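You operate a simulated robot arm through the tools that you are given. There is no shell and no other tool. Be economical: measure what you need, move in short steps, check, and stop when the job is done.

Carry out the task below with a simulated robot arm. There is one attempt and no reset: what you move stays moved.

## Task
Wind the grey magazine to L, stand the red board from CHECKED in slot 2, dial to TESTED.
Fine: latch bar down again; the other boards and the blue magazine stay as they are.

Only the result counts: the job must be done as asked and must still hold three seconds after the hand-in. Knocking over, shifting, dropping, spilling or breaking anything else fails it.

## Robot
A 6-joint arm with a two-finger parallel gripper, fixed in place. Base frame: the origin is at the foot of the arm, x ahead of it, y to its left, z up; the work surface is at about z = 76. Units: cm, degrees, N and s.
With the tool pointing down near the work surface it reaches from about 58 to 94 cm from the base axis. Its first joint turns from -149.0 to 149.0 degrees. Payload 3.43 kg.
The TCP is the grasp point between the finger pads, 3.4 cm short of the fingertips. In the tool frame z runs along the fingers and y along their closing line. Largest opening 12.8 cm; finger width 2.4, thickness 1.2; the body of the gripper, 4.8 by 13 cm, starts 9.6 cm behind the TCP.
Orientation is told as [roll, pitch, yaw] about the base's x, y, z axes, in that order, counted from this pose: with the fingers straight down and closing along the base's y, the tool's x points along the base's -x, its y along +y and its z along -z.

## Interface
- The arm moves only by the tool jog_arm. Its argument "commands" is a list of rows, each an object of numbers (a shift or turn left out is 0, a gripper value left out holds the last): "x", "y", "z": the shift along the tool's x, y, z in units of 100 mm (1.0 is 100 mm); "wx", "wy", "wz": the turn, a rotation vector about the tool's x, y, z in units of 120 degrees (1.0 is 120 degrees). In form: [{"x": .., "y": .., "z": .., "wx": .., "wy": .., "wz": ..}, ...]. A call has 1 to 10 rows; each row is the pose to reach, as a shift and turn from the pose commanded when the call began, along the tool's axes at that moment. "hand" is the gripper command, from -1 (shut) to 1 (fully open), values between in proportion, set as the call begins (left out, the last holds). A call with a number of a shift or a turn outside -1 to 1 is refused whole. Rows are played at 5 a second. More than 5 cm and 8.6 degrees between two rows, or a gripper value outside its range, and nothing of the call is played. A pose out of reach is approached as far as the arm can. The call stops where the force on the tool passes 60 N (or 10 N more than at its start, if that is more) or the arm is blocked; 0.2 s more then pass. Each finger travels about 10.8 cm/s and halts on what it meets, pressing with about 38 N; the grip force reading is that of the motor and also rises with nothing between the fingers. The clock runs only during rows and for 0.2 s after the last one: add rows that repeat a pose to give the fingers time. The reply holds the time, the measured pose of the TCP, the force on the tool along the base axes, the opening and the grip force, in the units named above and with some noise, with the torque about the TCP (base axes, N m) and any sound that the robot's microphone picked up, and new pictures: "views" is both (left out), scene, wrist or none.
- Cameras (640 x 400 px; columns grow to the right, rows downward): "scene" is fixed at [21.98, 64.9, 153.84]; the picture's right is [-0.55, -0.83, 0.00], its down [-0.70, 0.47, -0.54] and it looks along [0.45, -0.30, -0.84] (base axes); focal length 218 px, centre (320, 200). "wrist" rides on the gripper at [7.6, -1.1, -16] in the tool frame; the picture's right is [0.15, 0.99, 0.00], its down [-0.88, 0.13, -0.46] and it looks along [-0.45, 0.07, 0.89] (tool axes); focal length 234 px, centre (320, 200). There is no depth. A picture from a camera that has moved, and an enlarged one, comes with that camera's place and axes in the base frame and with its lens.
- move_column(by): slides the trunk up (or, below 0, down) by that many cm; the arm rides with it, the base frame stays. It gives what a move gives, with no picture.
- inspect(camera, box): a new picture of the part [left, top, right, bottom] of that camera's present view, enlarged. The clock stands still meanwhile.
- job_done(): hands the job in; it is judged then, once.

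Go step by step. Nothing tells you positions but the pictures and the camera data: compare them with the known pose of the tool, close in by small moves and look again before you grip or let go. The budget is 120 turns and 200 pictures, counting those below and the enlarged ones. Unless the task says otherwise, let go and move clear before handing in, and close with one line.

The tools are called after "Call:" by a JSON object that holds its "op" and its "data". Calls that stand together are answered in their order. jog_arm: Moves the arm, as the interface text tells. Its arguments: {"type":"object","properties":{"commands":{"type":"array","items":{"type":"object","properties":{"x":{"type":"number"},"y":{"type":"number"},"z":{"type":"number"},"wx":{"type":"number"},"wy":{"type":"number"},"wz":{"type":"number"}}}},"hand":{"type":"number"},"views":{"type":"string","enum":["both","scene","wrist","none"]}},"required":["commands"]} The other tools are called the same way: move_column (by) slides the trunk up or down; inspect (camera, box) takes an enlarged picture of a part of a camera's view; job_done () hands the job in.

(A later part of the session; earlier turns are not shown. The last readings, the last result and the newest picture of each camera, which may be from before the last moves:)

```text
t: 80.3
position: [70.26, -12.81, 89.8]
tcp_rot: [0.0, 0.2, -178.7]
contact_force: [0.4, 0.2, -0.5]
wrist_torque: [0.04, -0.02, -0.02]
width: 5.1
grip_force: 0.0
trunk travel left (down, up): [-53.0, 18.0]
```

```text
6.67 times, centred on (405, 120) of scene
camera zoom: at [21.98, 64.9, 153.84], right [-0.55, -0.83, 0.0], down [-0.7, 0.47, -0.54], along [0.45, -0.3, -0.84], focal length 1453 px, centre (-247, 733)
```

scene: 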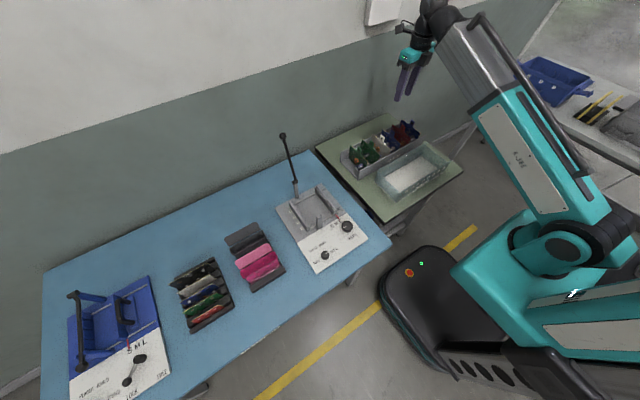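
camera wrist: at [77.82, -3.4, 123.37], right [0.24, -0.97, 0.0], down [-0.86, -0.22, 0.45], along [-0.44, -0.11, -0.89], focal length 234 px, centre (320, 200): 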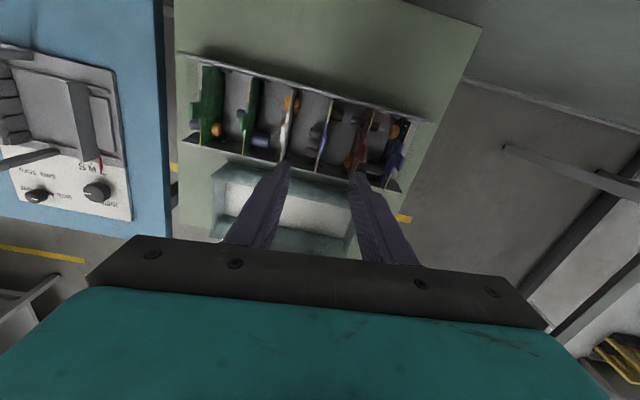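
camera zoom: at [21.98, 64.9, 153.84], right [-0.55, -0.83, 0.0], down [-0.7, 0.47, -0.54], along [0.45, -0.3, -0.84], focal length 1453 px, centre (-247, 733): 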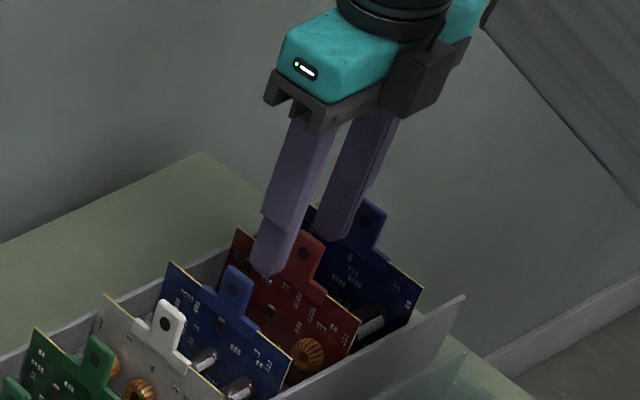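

Call:
{"op": "jog_arm", "data": {"commands": [{"y": -0.02}, {"y": -0.02}, {"y": -0.02}, {"y": -0.02}], "hand": -0.95, "views": "none"}}

Call:
{"op": "inspect", "data": {"camera": "wrist", "box": [220, 80, 420, 240]}}

Call:
{"op": "inspect", "data": {"camera": "scene", "box": [375, 90, 435, 150]}}

```text
t: 81.3
position: [70.29, -12.56, 89.8]
tcp_rot: [0.0, 0.2, -178.8]
contact_force: [0.6, -3.6, 0.8]
wrist_torque: [-0.33, -0.04, -0.25]
width: 0.52
grip_force: 38.5
trunk travel left (down, up): [-53.0, 18.0]
```

```text
2.50 times, centred on (320, 160) of wrist
camera zoom: at [77.9, -11.19, 105.89], right [0.17, -0.99, 0.0], down [-0.88, -0.15, 0.45], along [-0.45, -0.08, -0.89], focal length 585 px, centre (320, 300)
```

zoom: 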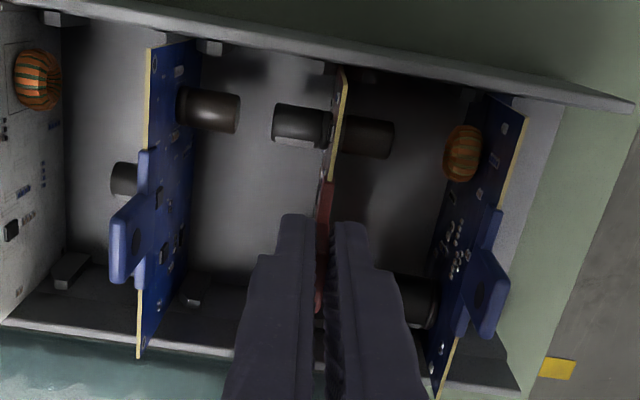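

```text
6.67 times, centred on (405, 120) of scene
camera zoom: at [21.98, 64.9, 153.84], right [-0.55, -0.83, 0.0], down [-0.7, 0.47, -0.54], along [0.45, -0.3, -0.84], focal length 1453 px, centre (-247, 733)
```

zoom: 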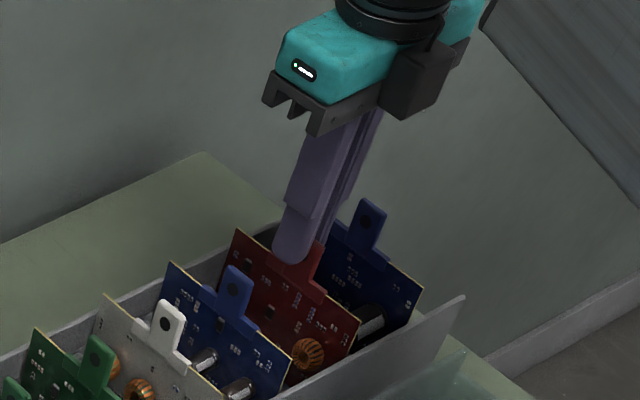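

Tab gripped (width 0.52). Lift straight up.

Call:
{"op": "jog_arm", "data": {"commands": [{"z": -0.1}, {"z": -0.25}, {"z": -0.45}, {"z": -0.7}, {"z": -1.0}, {"z": -1.0}], "hand": -1, "views": "none"}}

Call:
{"op": "move_column", "data": {"by": 9}}

Call:
{"op": "jog_arm", "data": {"commands": [{"z": 0}]}}

Call:
{"op": "inspect", "data": {"camera": "scene", "box": [340, 30, 460, 170]}}

```text
t: 82.7
position: [70.23, -12.41, 99.84]
tcp_rot: [0.0, 0.2, -178.7]
contact_force: [0.1, 0.1, 0.3]
wrist_torque: [0.02, -0.02, -0.03]
width: 0.48
grip_force: 38.0
trunk travel left (down, up): [-53.0, 18.0]
```

```text
t: 84.0
position: [70.24, -12.49, 108.76]
tcp_rot: [0.0, 0.2, -178.6]
contact_force: [-0.2, 0.0, -0.3]
wrist_torque: [0.0, -0.01, 0.02]
width: 0.48
grip_force: 38.2
trunk travel left (down, up): [-62.0, 9.0]
```

```text
t: 84.4
position: [70.1, -12.46, 108.79]
tcp_rot: [0.0, 0.2, -178.8]
contact_force: [0.0, -0.4, -1.3]
wrist_torque: [0.03, -0.01, 0.01]
width: 0.49
grip_force: 37.8
trunk travel left (down, up): [-62.0, 9.0]
camera wrist: at [77.85, -11.12, 124.82], right [0.17, -0.99, 0.0], down [-0.88, -0.15, 0.45], along [-0.45, -0.08, -0.89], focal length 234 px, centre (320, 200)
```

scene: 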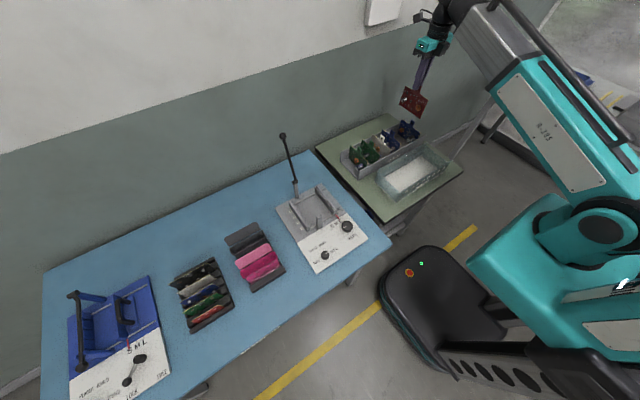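
wrist: 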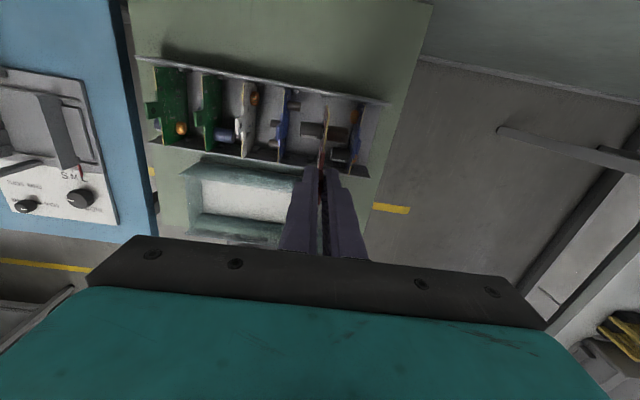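

```text
2.86 times, centred on (400, 100) of scene
camera zoom: at [21.98, 64.9, 153.84], right [-0.55, -0.83, 0.0], down [-0.7, 0.47, -0.54], along [0.45, -0.3, -0.84], focal length 623 px, centre (91, 486)
```

zoom: 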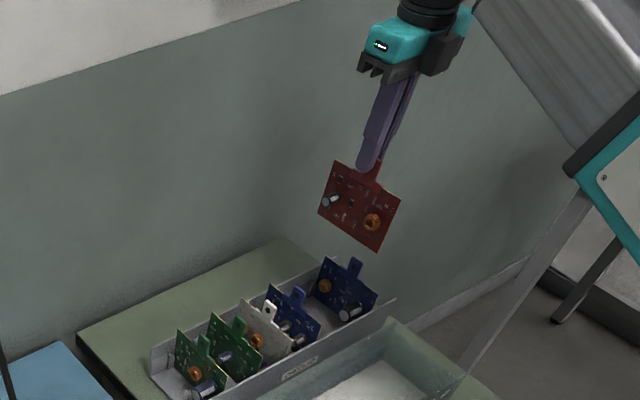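

The red board is held. I'm carrying it towards the magazine, rotating to yaw −90° on the way, staying clear of the raised bar.

Call:
{"op": "jog_arm", "data": {"commands": [{"y": -0.1, "wz": -0.05}, {"y": -0.25, "wz": -0.11}, {"y": -0.4, "wz": -0.17}, {"y": -0.6, "wz": -0.23}, {"y": -0.8, "wz": -0.29}, {"y": -1.0, "wz": -0.35}, {"y": -1.0, "wz": -0.41}, {"y": -1.0, "wz": -0.47}, {"y": -1.0, "wz": -0.53}, {"y": -1.0, "wz": -0.59}], "views": "none"}}

Call:
{"op": "jog_arm", "data": {"commands": [{"wz": -0.05}, {"wz": -0.1}, {"wz": -0.15}, {"wz": -0.15}], "views": "none"}}

```text
t: 86.6
position: [69.98, -2.46, 108.82]
tcp_rot: [0.1, 0.2, -107.9]
contact_force: [0.4, 0.3, -1.1]
wrist_torque: [0.01, -0.04, -0.01]
width: 0.49
grip_force: 38.1
trunk travel left (down, up): [-62.0, 9.0]
```

```text
t: 87.6
position: [70.06, -2.36, 108.8]
tcp_rot: [0.2, 0.0, -89.8]
contact_force: [0.1, -0.1, -0.1]
wrist_torque: [0.0, -0.02, -0.01]
width: 0.51
grip_force: 37.8
trunk travel left (down, up): [-62.0, 9.0]
```

Call:
{"op": "jog_arm", "data": {"commands": [{"x": 0.33}, {"x": 0.66, "y": -0.05}, {"x": 1.0, "y": -0.1}], "views": "none"}}

Call:
{"op": "jog_arm", "data": {"commands": [{"x": 0.33, "y": -0.07}, {"x": 0.66, "y": -0.15}, {"x": 1.0, "y": -0.22}], "views": "none"}}

Call:
{"op": "jog_arm", "data": {"commands": [{"x": 0.33, "y": -0.12}, {"x": 0.66, "y": -0.25}, {"x": 1.0, "y": -0.38}], "views": "none"}}

Call:
{"op": "jog_arm", "data": {"commands": [{"x": 0.33, "y": -0.12}, {"x": 0.66, "y": -0.25}, {"x": 1.0, "y": -0.37}]}}

```text
t: 88.4
position: [68.89, 7.66, 109.03]
tcp_rot: [0.2, 0.1, -90.0]
contact_force: [-0.3, -0.1, -0.5]
wrist_torque: [0.0, 0.01, 0.01]
width: 0.49
grip_force: 37.6
trunk travel left (down, up): [-62.0, 9.0]
```

```text
t: 89.2
position: [66.67, 17.68, 108.92]
tcp_rot: [0.2, 0.1, -90.0]
contact_force: [0.0, -0.6, 0.1]
wrist_torque: [0.02, -0.03, -0.01]
width: 0.51
grip_force: 37.9
trunk travel left (down, up): [-62.0, 9.0]
```

```text
t: 90.0
position: [62.57, 27.53, 108.74]
tcp_rot: [0.2, -0.1, -90.1]
contact_force: [0.9, 0.7, 0.1]
wrist_torque: [0.04, 0.02, -0.01]
width: 0.5
grip_force: 38.4
trunk travel left (down, up): [-62.0, 9.0]
```

```text
t: 90.8
position: [58.96, 37.65, 108.78]
tcp_rot: [0.2, 0.0, -89.9]
contact_force: [0.1, 1.5, -0.8]
wrist_torque: [0.02, -0.01, 0.0]
width: 0.47
grip_force: 37.9
trunk travel left (down, up): [-62.0, 9.0]
camera wrist: at [57.91, 45.27, 124.8], right [0.99, 0.15, 0.0], down [0.13, -0.88, 0.46], along [0.07, -0.45, -0.89], focal length 234 px, centre (320, 200)
```

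scene: 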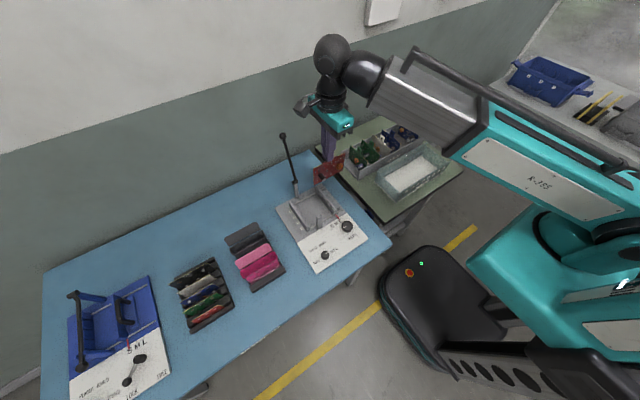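
wrist: 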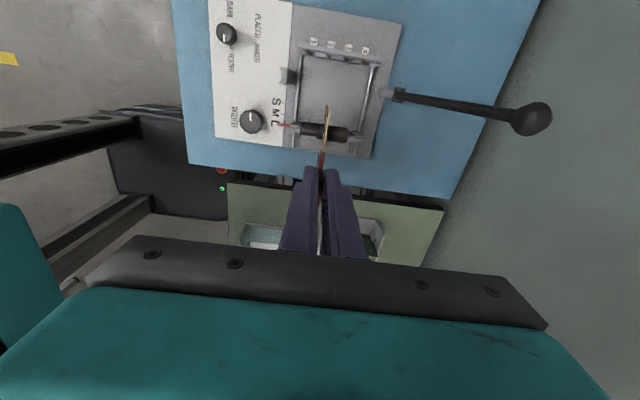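

Good. I'll measure the slots and the board in hand with enlarged views.

Call:
{"op": "inspect", "data": {"camera": "wrist", "box": [270, 30, 400, 180]}}

Call:
{"op": "inspect", "data": {"camera": "scene", "box": [275, 145, 355, 235]}}

```text
2.67 times, centred on (335, 105) of wrist
camera zoom: at [57.91, 45.27, 124.8], right [0.99, 0.15, 0.0], down [0.13, -0.88, 0.46], along [0.07, -0.45, -0.89], focal length 624 px, centre (280, 453)
```

zoom: 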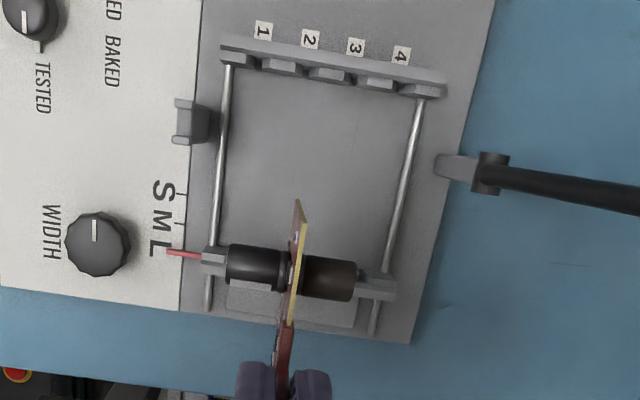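

```text
4.44 times, centred on (315, 190) of scene
camera zoom: at [21.98, 64.9, 153.84], right [-0.55, -0.83, 0.0], down [-0.7, 0.47, -0.54], along [0.45, -0.3, -0.84], focal length 969 px, centre (342, 244)
```

zoom: 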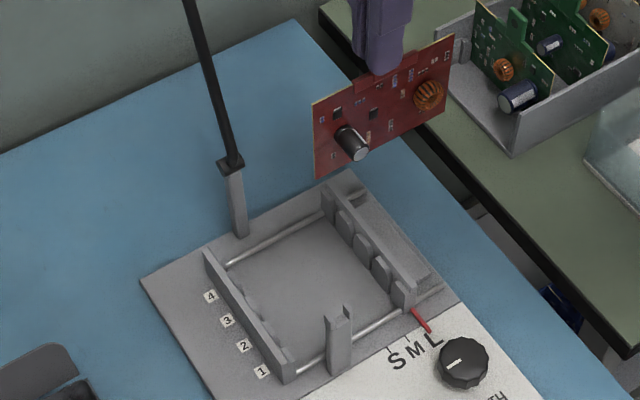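

Slot 2 lies at x≈59.1; the slot centre line between walls is about y≈43.1; board centre is ~0.45 cm to −y of the TCP and its bottom 12 cm below. I'll move over and lower to hover just above the walls.

Call:
{"op": "jog_arm", "data": {"commands": [{"x": 0.3, "y": 0.01}, {"x": 0.58, "y": 0.015}, {"x": 0.58, "y": 0.015}], "views": "none"}}

Call:
{"op": "move_column", "data": {"by": -11.5}}

Call:
{"op": "jog_arm", "data": {"commands": [{"z": 0}], "views": "none"}}

Call:
{"op": "inspect", "data": {"camera": "wrist", "box": [230, 0, 410, 190]}}

Call:
{"op": "inspect", "data": {"camera": "scene", "box": [275, 165, 355, 235]}}

```text
t: 91.6
position: [59.28, 43.3, 108.74]
tcp_rot: [0.2, 0.0, -89.9]
contact_force: [0.1, -0.5, -0.9]
wrist_torque: [0.01, 0.02, 0.01]
width: 0.53
grip_force: 38.2
trunk travel left (down, up): [-62.0, 9.0]
```

```text
t: 93.0
position: [59.21, 43.31, 97.3]
tcp_rot: [0.2, 0.1, -89.9]
contact_force: [0.3, 0.9, -0.7]
wrist_torque: [0.03, 0.01, -0.03]
width: 0.51
grip_force: 38.0
trunk travel left (down, up): [-50.5, 20.5]
```

```text
t: 93.4
position: [59.16, 43.49, 97.36]
tcp_rot: [0.1, 0.0, -89.9]
contact_force: [-0.2, 0.4, 0.5]
wrist_torque: [-0.01, 0.0, -0.01]
width: 0.49
grip_force: 38.6
trunk travel left (down, up): [-50.5, 20.5]
```

```text
2.11 times, centred on (320, 95) of wrist
camera zoom: at [58.11, 50.96, 113.25], right [0.99, 0.15, 0.0], down [0.13, -0.88, 0.46], along [0.07, -0.45, -0.89], focal length 493 px, centre (320, 421)
```

zoom: 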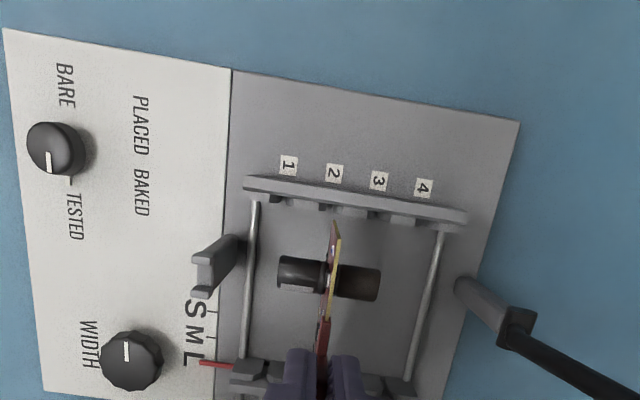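

```text
5.71 times, centred on (315, 200) of scene
camera zoom: at [21.98, 64.9, 153.84], right [-0.55, -0.83, 0.0], down [-0.7, 0.47, -0.54], along [0.45, -0.3, -0.84], focal length 1245 px, centre (349, 200)
```

zoom: 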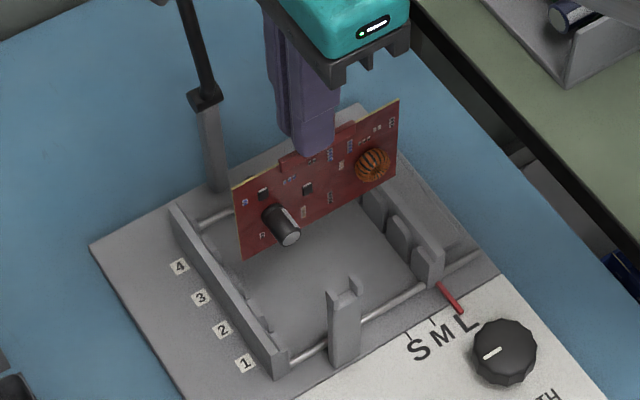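

Call:
{"op": "inspect", "data": {"camera": "wrist", "box": [290, 70, 370, 160]}}

Call:
{"op": "inspect", "data": {"camera": "scene", "box": [290, 185, 330, 215]}}

Call:
{"op": "inspect", "data": {"camera": "scene", "box": [312, 175, 352, 210]}}

```text
4.44 times, centred on (330, 115) of wrist
camera zoom: at [58.11, 50.96, 113.25], right [0.99, 0.15, 0.0], down [0.13, -0.88, 0.46], along [0.07, -0.45, -0.89], focal length 1041 px, centre (276, 578)
```

zoom: 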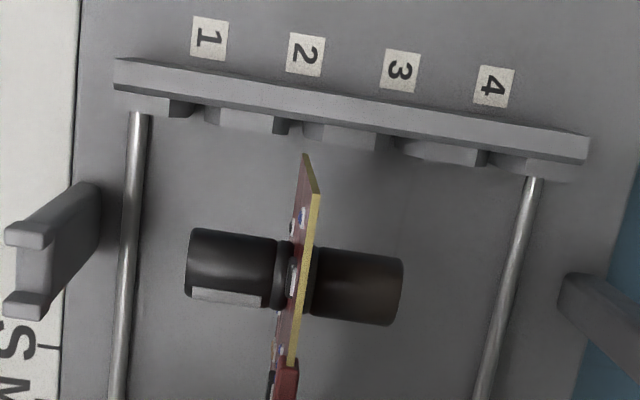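

```text
13.33 times, centred on (310, 200) of scene
camera zoom: at [21.98, 64.9, 153.84], right [-0.55, -0.83, 0.0], down [-0.7, 0.47, -0.54], along [0.45, -0.3, -0.84], focal length 2906 px, centre (453, 200)
```

zoom: 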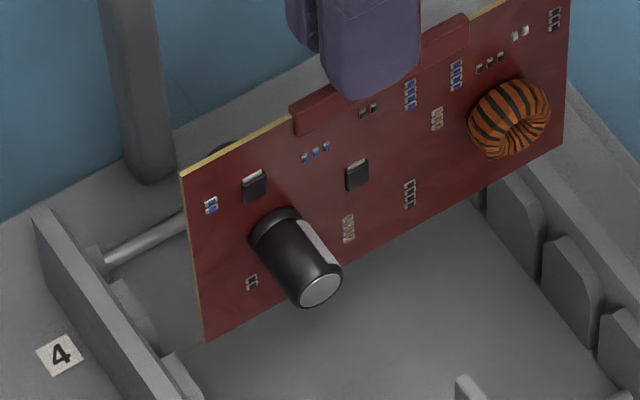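

```text
11.43 times, centred on (332, 192) of scene
camera zoom: at [21.98, 64.9, 153.84], right [-0.55, -0.83, 0.0], down [-0.7, 0.47, -0.54], along [0.45, -0.3, -0.84], focal length 2491 px, centre (183, 286)
```

zoom: 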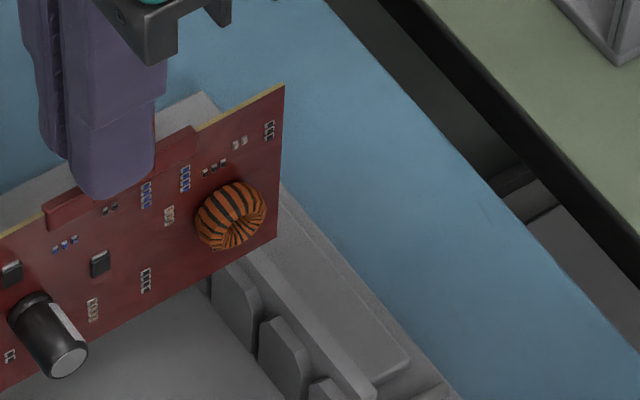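

Call:
{"op": "inspect", "data": {"camera": "wrist", "box": [312, 76, 352, 116]}}

Call:
{"op": "inspect", "data": {"camera": "scene", "box": [296, 205, 326, 232]}}

Call:
{"op": "inspect", "data": {"camera": "scene", "box": [322, 185, 357, 215]}}

```text
10.00 times, centred on (332, 96) of wrist
camera zoom: at [58.11, 50.96, 113.25], right [0.99, 0.15, 0.0], down [0.13, -0.88, 0.46], along [0.07, -0.45, -0.89], focal length 2342 px, centre (200, 1240)
```

zoom: 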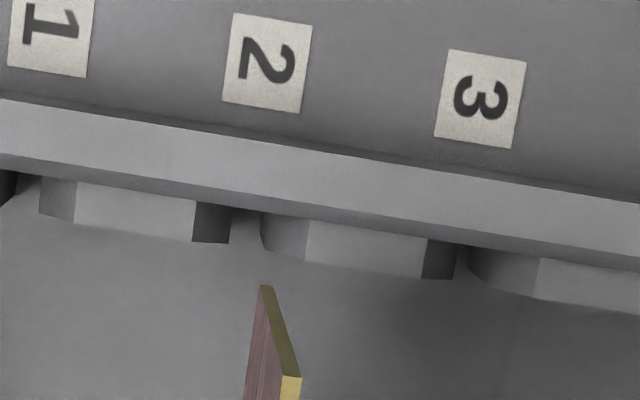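

```text
14.81 times, centred on (311, 218) of scene
camera zoom: at [21.98, 64.9, 153.84], right [-0.55, -0.83, 0.0], down [-0.7, 0.47, -0.54], along [0.45, -0.3, -0.84], focal length 3229 px, centre (453, -74)
```

zoom: 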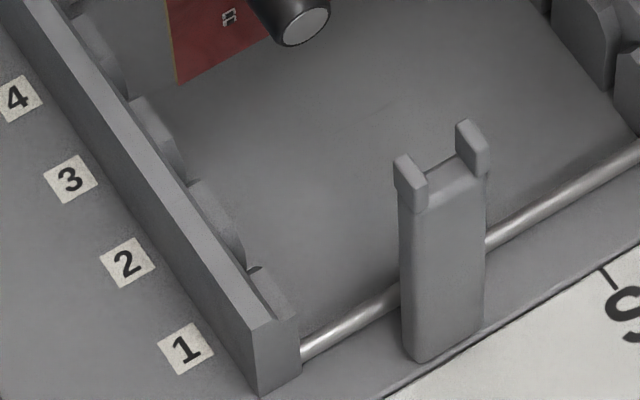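

```text
13.33 times, centred on (340, 200) of scene
camera zoom: at [21.98, 64.9, 153.84], right [-0.55, -0.83, 0.0], down [-0.7, 0.47, -0.54], along [0.45, -0.3, -0.84], focal length 2906 px, centre (60, 200)
```

zoom: 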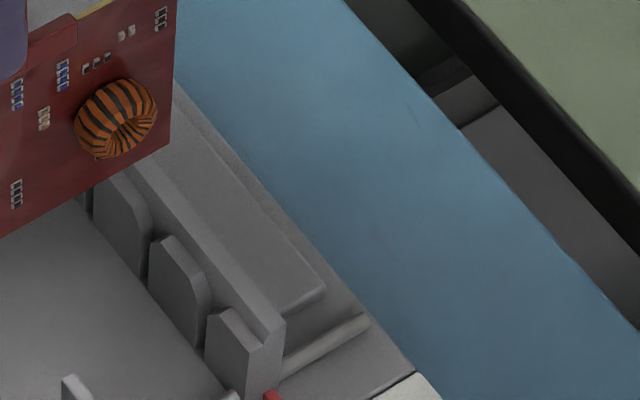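

Board bottom corner at x≈59.26 versus slot-2 gap x≈59.12; y is centred. I'll shift −0.13 cm and lower to just within the lead-in.

Call:
{"op": "jog_arm", "data": {"commands": [{"y": -0.014}, {"y": -0.014, "z": 0.15}, {"y": -0.014, "z": 0.3}, {"y": -0.014, "z": 0.38}, {"y": -0.014, "z": 0.38}], "views": "none"}}

Call:
{"op": "inspect", "data": {"camera": "wrist", "box": [300, 60, 370, 120]}}

Call:
{"op": "inspect", "data": {"camera": "scene", "box": [285, 180, 355, 230]}}

```text
t: 94.6
position: [58.98, 43.4, 93.61]
tcp_rot: [0.4, 0.2, -89.9]
contact_force: [1.3, 9.0, 22.2]
wrist_torque: [-0.45, -0.18, 0.06]
width: 0.48
grip_force: 37.7
trunk travel left (down, up): [-50.5, 20.5]
```

```text
6.67 times, centred on (335, 90) of wrist
camera zoom: at [57.89, 50.94, 109.64], right [0.99, 0.15, 0.01], down [0.13, -0.88, 0.45], along [0.07, -0.45, -0.89], focal length 1561 px, centre (220, 933)
```

zoom: 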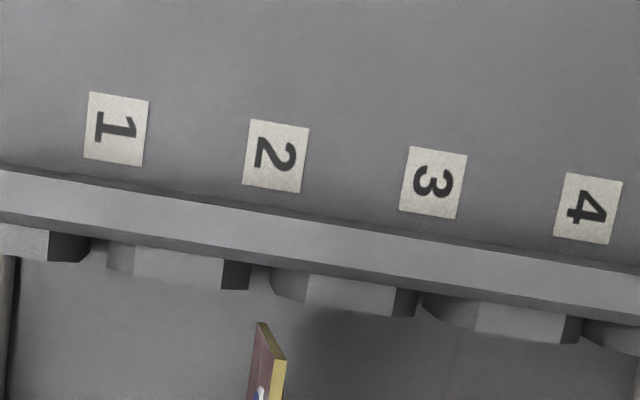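

```text
8.00 times, centred on (320, 205) of scene
camera zoom: at [21.98, 64.9, 153.84], right [-0.55, -0.83, 0.0], down [-0.7, 0.47, -0.54], along [0.45, -0.3, -0.84], focal length 1744 px, centre (320, 160)
```

zoom: 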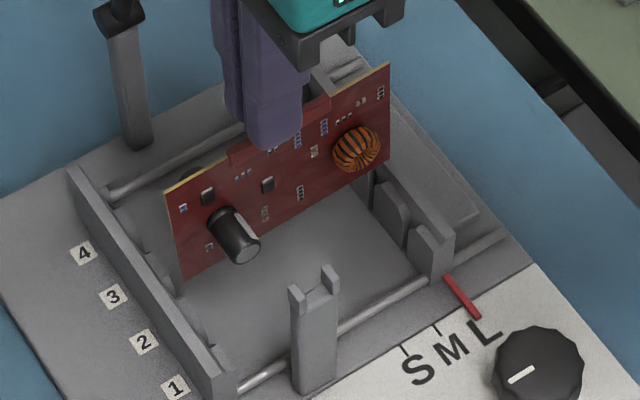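

Contact: the board's −y corner sits on the moving wall's top. I'll raise 1 cm, shift +0.45 cm in y, and re-measure.

Call:
{"op": "jog_arm", "data": {"commands": [{"z": -0.06}, {"z": -0.12}, {"z": -0.12, "x": 0.03}, {"z": -0.12, "x": 0.045}, {"z": -0.12, "x": 0.045}], "views": "none"}}

Call:
{"op": "inspect", "data": {"camera": "wrist", "box": [310, 70, 350, 110]}}

Call:
{"op": "inspect", "data": {"camera": "scene", "box": [320, 180, 350, 210]}}

Call:
{"op": "inspect", "data": {"camera": "scene", "box": [290, 190, 320, 225]}}

```text
t: 95.8
position: [59.15, 43.79, 94.57]
tcp_rot: [0.2, -0.1, -89.9]
contact_force: [0.7, 0.2, -0.6]
wrist_torque: [0.0, 0.0, -0.02]
width: 0.52
grip_force: 37.9
trunk travel left (down, up): [-50.5, 20.5]
```

```text
10.00 times, centred on (330, 90) of wrist
camera zoom: at [58.03, 51.38, 110.6], right [0.99, 0.15, 0.0], down [0.13, -0.88, 0.46], along [0.07, -0.45, -0.89], focal length 2342 px, centre (220, 1300)
```

zoom: 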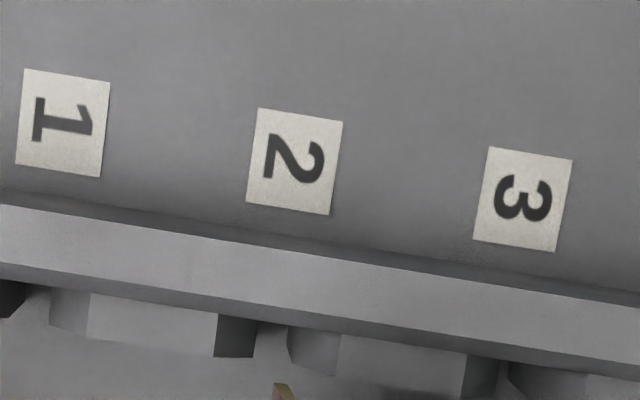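

```text
13.33 times, centred on (335, 195) of scene
camera zoom: at [21.98, 64.9, 153.84], right [-0.55, -0.83, 0.0], down [-0.7, 0.47, -0.54], along [0.45, -0.3, -0.84], focal length 2906 px, centre (120, 267)
```

zoom: 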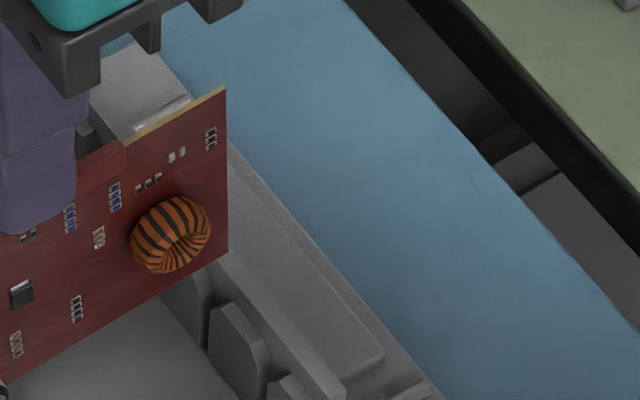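

```text
11.43 times, centred on (305, 208) of scene
camera zoom: at [21.98, 64.9, 153.84], right [-0.55, -0.83, 0.0], down [-0.7, 0.47, -0.54], along [0.45, -0.3, -0.84], focal length 2491 px, centre (491, 114)
```

zoom: 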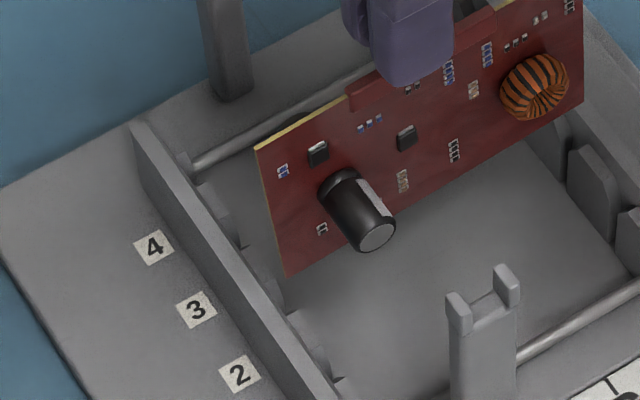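

Call:
{"op": "jog_arm", "data": {"commands": [{"x": 0.02, "y": -0.006}, {"x": 0.04, "y": -0.012}, {"x": 0.04, "y": -0.012, "z": 0.06}, {"x": 0.04, "y": -0.012, "z": 0.1}, {"x": 0.04, "y": -0.012, "z": 0.14}, {"x": 0.04, "y": -0.012, "z": 0.14}], "views": "none"}}

Call:
{"op": "inspect", "data": {"camera": "wrist", "box": [305, 60, 355, 120]}}

Call:
{"op": "inspect", "data": {"camera": "scene", "box": [290, 180, 350, 230]}}

```text
t: 97.2
position: [58.94, 44.21, 93.15]
tcp_rot: [0.2, 0.1, -89.9]
contact_force: [1.3, -0.2, -0.4]
wrist_torque: [-0.02, 0.02, 0.01]
width: 0.49
grip_force: 37.7
trunk travel left (down, up): [-50.5, 20.5]
```

```text
6.67 times, centred on (330, 90) of wrist
camera zoom: at [57.83, 51.88, 109.19], right [0.99, 0.15, 0.0], down [0.13, -0.88, 0.46], along [0.07, -0.45, -0.89], focal length 1561 px, centre (253, 933)
```

zoom: 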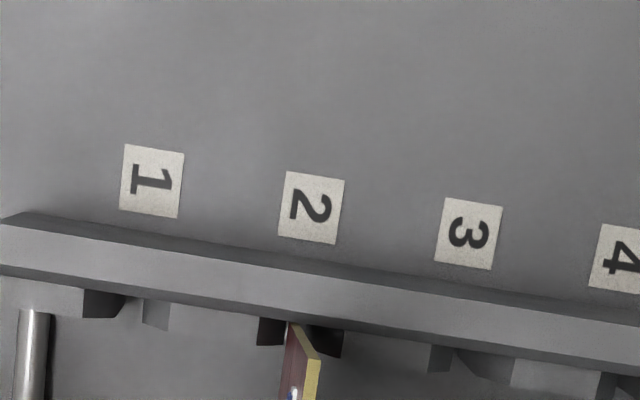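

```text
8.00 times, centred on (320, 205) of scene
camera zoom: at [21.98, 64.9, 153.84], right [-0.55, -0.83, 0.0], down [-0.7, 0.47, -0.54], along [0.45, -0.3, -0.84], focal length 1744 px, centre (320, 160)
```

zoom: 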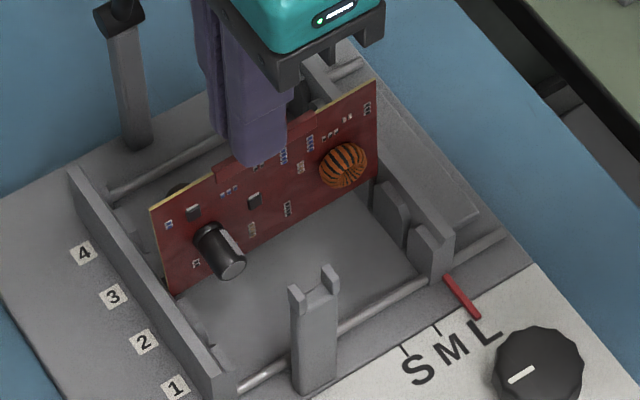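

The board is entering slot 2 cleanly with no contact force. Continue lowering gently.

Call:
{"op": "jog_arm", "data": {"commands": [{"z": 0.04}, {"z": 0.08}, {"z": 0.12}, {"z": 0.16}, {"z": 0.2}, {"z": 0.2}], "views": "none"}}

```text
t: 98.6
position: [58.81, 44.26, 91.07]
tcp_rot: [0.3, 0.0, -89.9]
contact_force: [1.3, -2.4, 0.8]
wrist_torque: [-0.19, -0.1, -0.06]
width: 0.48
grip_force: 37.7
trunk travel left (down, up): [-50.5, 20.5]
```

Call:
{"op": "jog_arm", "data": {"commands": [{"z": 0.03}, {"z": 0.06}, {"z": 0.09}, {"z": 0.12}, {"z": 0.12}], "views": "none"}}

Call:
{"op": "inspect", "data": {"camera": "scene", "box": [290, 180, 350, 230]}}

Call:
{"op": "inspect", "data": {"camera": "wrist", "box": [270, 30, 390, 150]}}

```text
t: 99.8
position: [58.95, 44.12, 90.14]
tcp_rot: [0.2, 0.0, -89.9]
contact_force: [0.4, -4.0, 6.1]
wrist_torque: [-0.05, -0.08, -0.02]
width: 0.47
grip_force: 38.1
trunk travel left (down, up): [-50.5, 20.5]
```

```text
8.00 times, centred on (320, 205) of scene
camera zoom: at [21.98, 64.9, 153.84], right [-0.55, -0.83, 0.0], down [-0.7, 0.47, -0.54], along [0.45, -0.3, -0.84], focal length 1744 px, centre (320, 160)
```

zoom: 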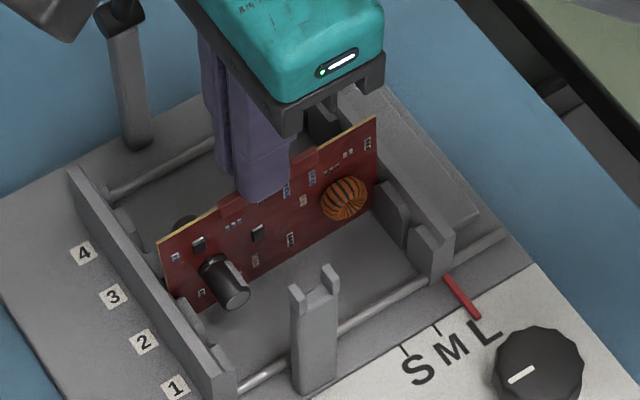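

```text
3.33 times, centred on (330, 90) of wrist
camera zoom: at [57.84, 51.76, 106.08], right [0.99, 0.15, 0.0], down [0.13, -0.88, 0.46], along [0.07, -0.45, -0.89], focal length 781 px, centre (287, 567)
```

zoom: 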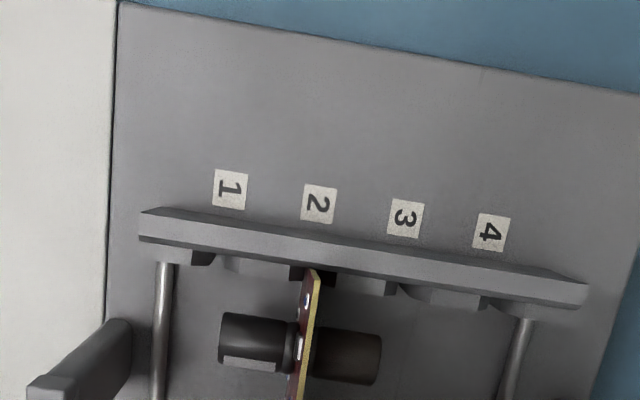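

Call:
{"op": "jog_arm", "data": {"commands": [{"z": 0.03}, {"z": 0.06}, {"z": 0.06}], "views": "none"}}

```text
t: 100.6
position: [58.86, 44.0, 89.51]
tcp_rot: [0.3, 0.2, -90.0]
contact_force: [1.9, -8.2, 24.8]
wrist_torque: [0.13, -0.22, -0.01]
width: 0.49
grip_force: 38.6
trunk travel left (down, up): [-50.5, 20.5]
```

Call:
{"op": "jog_arm", "data": {"commands": [{"z": 0.02}, {"z": 0.04}, {"z": 0.04}], "views": "none"}}

Call:
{"op": "inspect", "data": {"camera": "scene", "box": [290, 180, 350, 230]}}

```text
t: 101.4
position: [58.78, 44.01, 89.21]
tcp_rot: [0.4, 0.0, -90.1]
contact_force: [4.7, -9.0, 25.4]
wrist_torque: [-0.33, -0.44, 0.01]
width: 0.48
grip_force: 37.7
trunk travel left (down, up): [-50.5, 20.5]
```

```text
8.00 times, centred on (320, 205) of scene
camera zoom: at [21.98, 64.9, 153.84], right [-0.55, -0.83, 0.0], down [-0.7, 0.47, -0.54], along [0.45, -0.3, -0.84], focal length 1744 px, centre (320, 160)
```

zoom: 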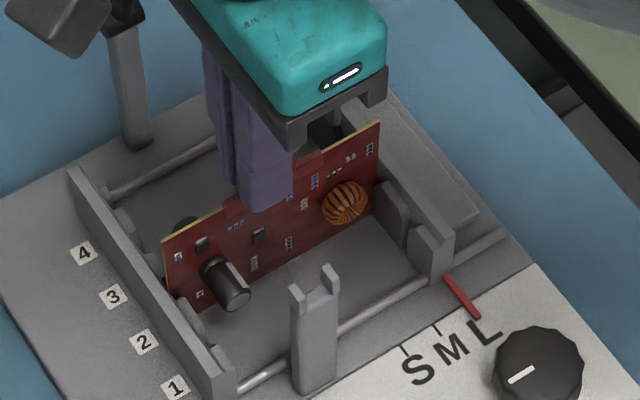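

The board is seated (fingers now slip on the tab). Release gently and lift.

Call:
{"op": "jog_arm", "data": {"commands": [{"z": -0.03}, {"z": -0.03}, {"z": -0.03}], "views": "none"}}

Call:
{"op": "jog_arm", "data": {"commands": [{"z": 0}, {"z": 0}, {"z": 0}, {"z": 0}], "hand": -0.65, "views": "none"}}

Call:
{"op": "inspect", "data": {"camera": "scene", "box": [290, 180, 350, 230]}}

```text
t: 102.2
position: [58.87, 44.09, 89.26]
tcp_rot: [0.1, -0.1, -89.9]
contact_force: [3.8, -9.0, -4.6]
wrist_torque: [-0.92, -0.3, -0.01]
width: 0.52
grip_force: 38.4
trunk travel left (down, up): [-50.5, 20.5]
```

```text
t: 103.2
position: [58.96, 44.1, 89.28]
tcp_rot: [0.3, 0.0, -89.9]
contact_force: [-0.2, 0.0, -0.4]
wrist_torque: [0.01, 0.01, -0.01]
width: 2.22
grip_force: 0.0
trunk travel left (down, up): [-50.5, 20.5]
```

```text
8.00 times, centred on (320, 205) of scene
camera zoom: at [21.98, 64.9, 153.84], right [-0.55, -0.83, 0.0], down [-0.7, 0.47, -0.54], along [0.45, -0.3, -0.84], focal length 1744 px, centre (320, 160)
```

zoom: 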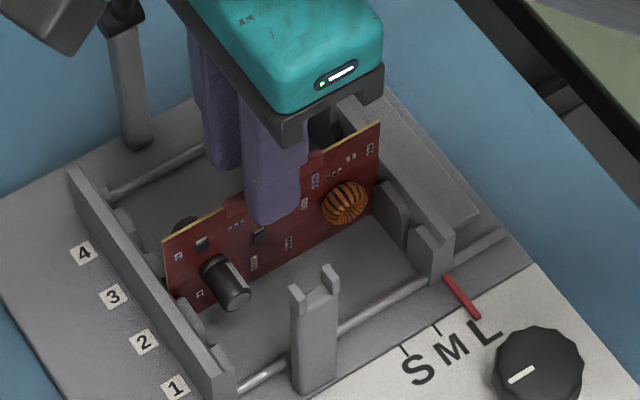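

Board stays put. Rise clear with the column and look.

Call:
{"op": "move_column", "data": {"by": 18}}

Call:
{"op": "inspect", "data": {"camera": "scene", "box": [260, 120, 370, 240]}}

Call:
{"op": "inspect", "data": {"camera": "wrist", "box": [230, 20, 410, 180]}}

```text
t: 105.2
position: [58.81, 44.07, 107.36]
tcp_rot: [0.2, 0.0, -89.8]
contact_force: [0.3, -0.1, -0.4]
wrist_torque: [0.0, 0.0, -0.03]
width: 2.21
grip_force: 0.1
trunk travel left (down, up): [-68.5, 2.5]
```

```text
3.33 times, centred on (315, 180) of scene
camera zoom: at [21.98, 64.9, 153.84], right [-0.55, -0.83, 0.0], down [-0.7, 0.47, -0.54], along [0.45, -0.3, -0.84], focal length 726 px, centre (337, 267)
```

zoom: 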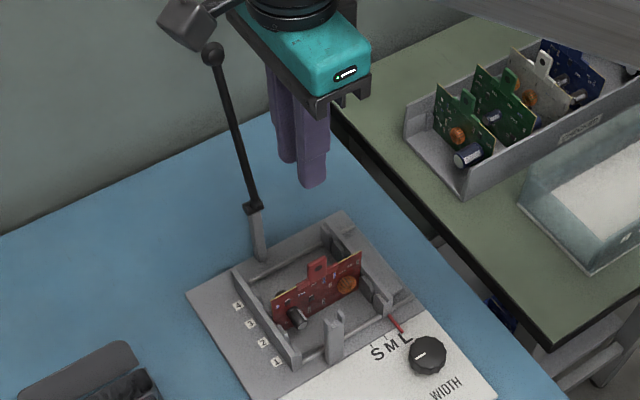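

```text
2.50 times, centred on (320, 100) of wrist
camera zoom: at [57.84, 51.8, 123.36], right [0.99, 0.15, 0.0], down [0.13, -0.88, 0.46], along [0.07, -0.45, -0.89], focal length 585 px, centre (320, 450)
```

zoom: 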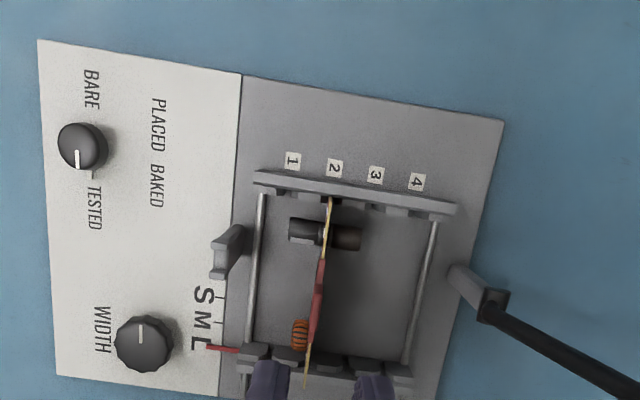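

The board stands in slot 2. Before lowering the bar I want to check whether it clears the tab.

Call:
{"op": "inspect", "data": {"camera": "scene", "box": [295, 185, 335, 225]}}

Call:
{"op": "inspect", "data": {"camera": "wrist", "box": [290, 90, 390, 180]}}

Call:
{"op": "inspect", "data": {"camera": "scene", "box": [310, 120, 350, 160]}}

Call:
{"op": "inspect", "data": {"camera": "scene", "box": [275, 125, 315, 205]}}

```text
10.00 times, centred on (315, 205) of scene
camera zoom: at [21.98, 64.9, 153.84], right [-0.55, -0.83, 0.0], down [-0.7, 0.47, -0.54], along [0.45, -0.3, -0.84], focal length 2179 px, centre (370, 150)
```

zoom: 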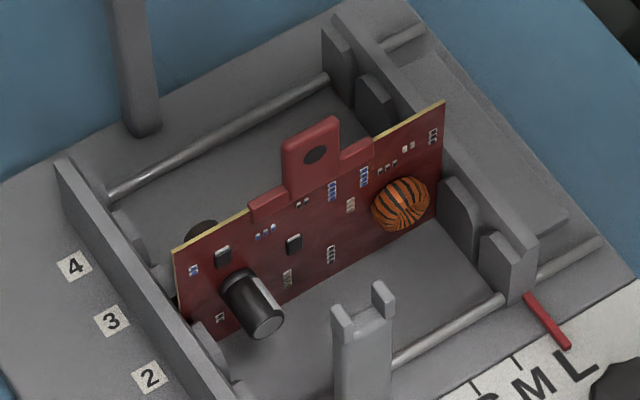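

```text
4.44 times, centred on (340, 135) of wrist
camera zoom: at [57.84, 51.8, 123.36], right [0.99, 0.15, 0.0], down [0.13, -0.88, 0.46], along [0.07, -0.45, -0.89], focal length 1041 px, centre (231, 489)
```

zoom: 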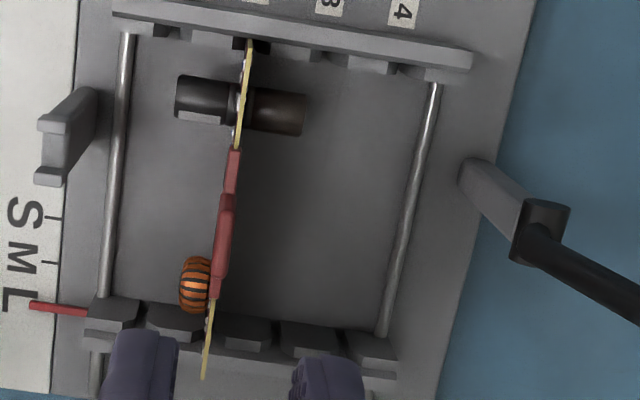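

```text
10.00 times, centred on (330, 140) of scene
camera zoom: at [21.98, 64.9, 153.84], right [-0.55, -0.83, 0.0], down [-0.7, 0.47, -0.54], along [0.45, -0.3, -0.84], focal length 2179 px, centre (220, 800)
```

zoom: 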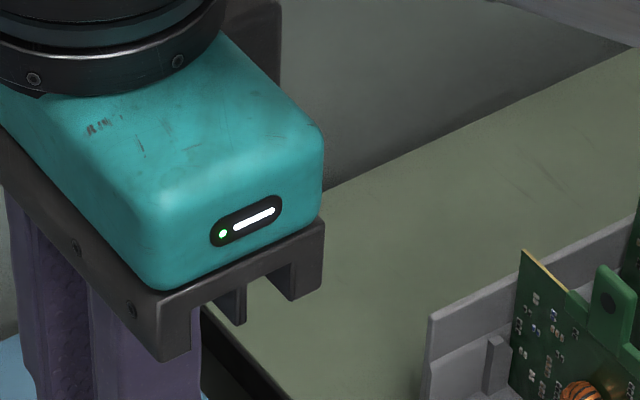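

```text
5.00 times, centred on (295, 165) of scene
camera zoom: at [21.98, 64.9, 153.84], right [-0.55, -0.83, 0.0], down [-0.7, 0.47, -0.54], along [0.45, -0.3, -0.84], focal length 1090 px, centre (445, 375)
```

zoom: 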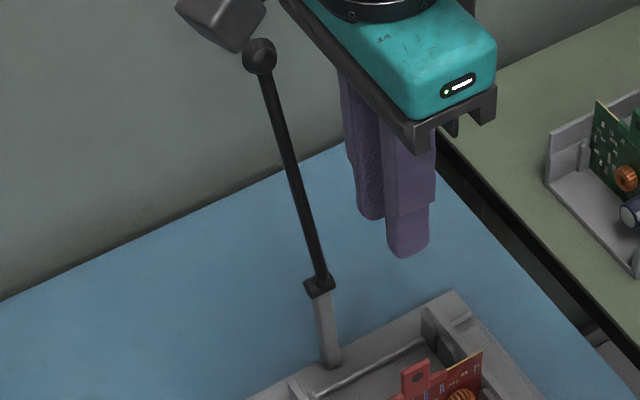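

The board tab sits just on the −y side of the bar's plane; clearance looks small, so I'll lower the bar slowly and check near the bottom. First regrip the ball: go above it at about (73.7, 44.5, 106.7).

Call:
{"op": "jog_arm", "data": {"commands": [{"z": -0.35}, {"z": -0.7}, {"z": -0.7, "y": 0.2, "wz": -0.06}, {"z": -0.7, "y": 0.4, "wz": -0.12}, {"z": -0.7, "y": 0.6, "wz": -0.18}, {"z": -0.7, "y": 0.8, "wz": -0.24}, {"z": -0.7, "y": 1.0, "wz": -0.3}, {"z": -0.7, "y": 1.0, "wz": -0.36}, {"z": -0.7, "y": 1.0, "wz": -0.42}, {"z": -0.7, "y": 1.0, "wz": -0.48}], "hand": -0.2, "views": "none"}}

```text
t: 107.4
position: [68.93, 44.25, 114.35]
tcp_rot: [0.1, 0.0, -32.1]
contact_force: [0.2, 1.0, -0.1]
wrist_torque: [-0.03, 0.04, 0.04]
width: 5.11
grip_force: 0.0
trunk travel left (down, up): [-68.5, 2.5]
```

Call:
{"op": "jog_arm", "data": {"commands": [{"x": -0.2, "y": 0.14}, {"x": -0.383, "y": 0.274}, {"x": -0.383, "y": 0.274}], "views": "wrist"}}

Call:
{"op": "inspect", "data": {"camera": "scene", "box": [240, 60, 320, 170]}}

```text
t: 108.2
position: [73.57, 44.58, 114.45]
tcp_rot: [0.2, -0.2, -32.3]
contact_force: [0.7, -0.2, 0.1]
wrist_torque: [-0.01, -0.04, 0.01]
width: 5.16
grip_force: 0.1
trunk travel left (down, up): [-68.5, 2.5]
camera wrist: at [66.61, 47.75, 130.36], right [0.41, 0.91, 0.0], down [0.81, -0.36, 0.46], along [0.42, -0.18, -0.89], focal length 234 px, centre (320, 200)
```

wrist: 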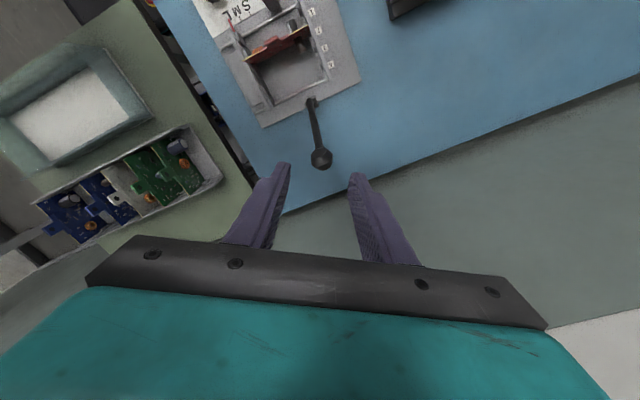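

```text
3.64 times, centred on (280, 115) of scene
camera zoom: at [21.98, 64.9, 153.84], right [-0.55, -0.83, 0.0], down [-0.7, 0.47, -0.54], along [0.45, -0.3, -0.84], focal length 792 px, centre (466, 509)
```

zoom: 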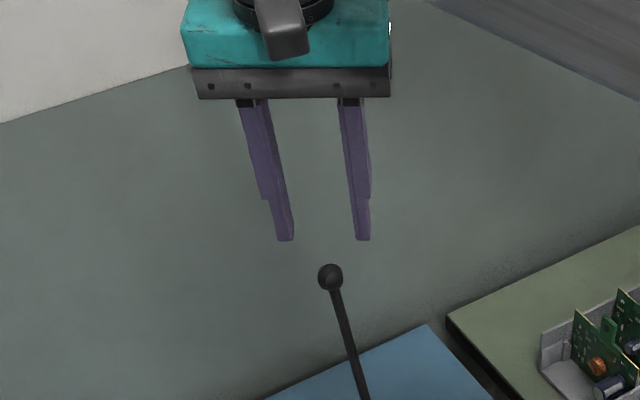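

Call:
{"op": "jog_arm", "data": {"commands": [{"z": 0.3}, {"z": 0.5}, {"z": 0.62}, {"z": 0.62}], "views": "none"}}

Call:
{"op": "inspect", "data": {"camera": "wrist", "box": [230, 90, 430, 250]}}

Call:
{"op": "inspect", "data": {"camera": "scene", "box": [250, 80, 320, 170]}}

```text
t: 109.2
position: [73.61, 44.45, 108.09]
tcp_rot: [0.0, -0.1, -32.3]
contact_force: [1.0, -0.4, -0.3]
wrist_torque: [0.05, 0.0, -0.01]
width: 5.11
grip_force: 0.0
trunk travel left (down, up): [-68.5, 2.5]
```

```text
2.50 times, centred on (330, 170) of wrist
camera zoom: at [66.68, 47.71, 124.12], right [0.41, 0.91, 0.0], down [0.81, -0.36, 0.46], along [0.42, -0.18, -0.89], focal length 585 px, centre (295, 275)
```

zoom: 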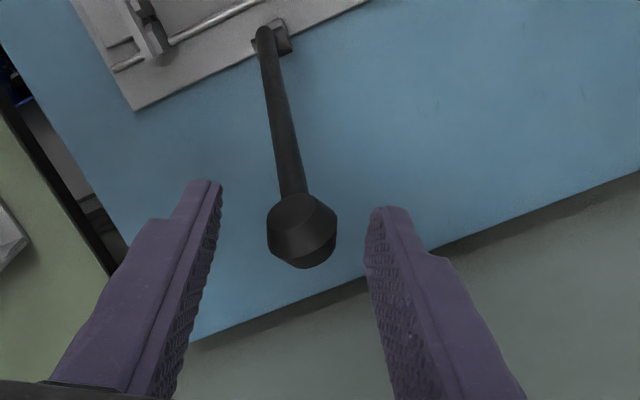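

```text
4.44 times, centred on (285, 125) of scene
camera zoom: at [21.98, 64.9, 153.84], right [-0.55, -0.83, 0.0], down [-0.7, 0.47, -0.54], along [0.45, -0.3, -0.84], focal length 969 px, centre (476, 533)
```

zoom: 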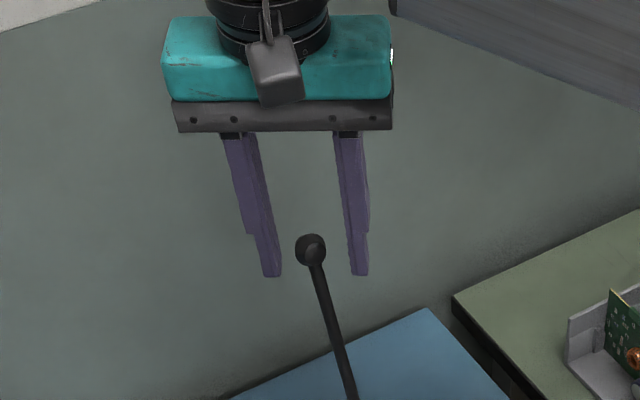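

Call:
{"op": "jog_arm", "data": {"commands": [{"y": 0.02}, {"y": 0.02}, {"y": 0.02}, {"y": 0.02}], "hand": -0.8, "views": "none"}}

Call:
{"op": "inspect", "data": {"camera": "wrist", "box": [230, 90, 430, 250]}}

```text
t: 110.2
position: [73.59, 44.6, 108.2]
tcp_rot: [0.2, -0.1, -32.3]
contact_force: [0.0, -3.3, 0.4]
wrist_torque: [0.02, 0.13, 0.04]
width: 2.3
grip_force: 45.2
trunk travel left (down, up): [-68.5, 2.5]
```

```text
2.50 times, centred on (330, 170) of wrist
camera zoom: at [66.69, 47.82, 124.13], right [0.41, 0.91, 0.0], down [0.81, -0.36, 0.46], along [0.42, -0.18, -0.89], focal length 585 px, centre (295, 275)
```

zoom: 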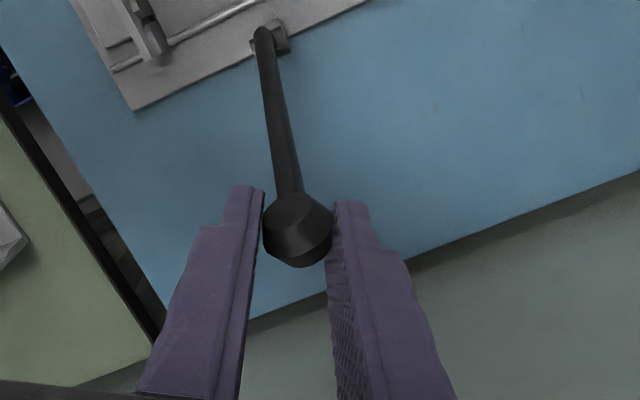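

Gripped. I fitted the arc centre (69.4, 89.0) with R=19.62, and now lower the bar along it.

Call:
{"op": "jog_arm", "data": {"commands": [{"x": 0.09, "y": -0.057, "z": -0.02}, {"x": 0.181, "y": -0.114, "z": -0.033}, {"x": 0.354, "y": -0.224, "z": -0.044}, {"x": 0.527, "y": -0.333, "z": -0.033}, {"x": 0.699, "y": -0.442, "z": -0.001}, {"x": 0.866, "y": -0.547, "z": 0.052}, {"x": 0.948, "y": -0.599, "z": 0.086}, {"x": 0.948, "y": -0.599, "z": 0.086}], "views": "none"}}

```text
t: 112.0
position: [62.53, 44.8, 107.1]
tcp_rot: [0.1, -0.1, -32.4]
contact_force: [3.5, -0.2, 1.9]
wrist_torque: [-0.5, -0.94, -0.06]
width: 2.29
grip_force: 45.0
trunk travel left (down, up): [-68.5, 2.5]
```

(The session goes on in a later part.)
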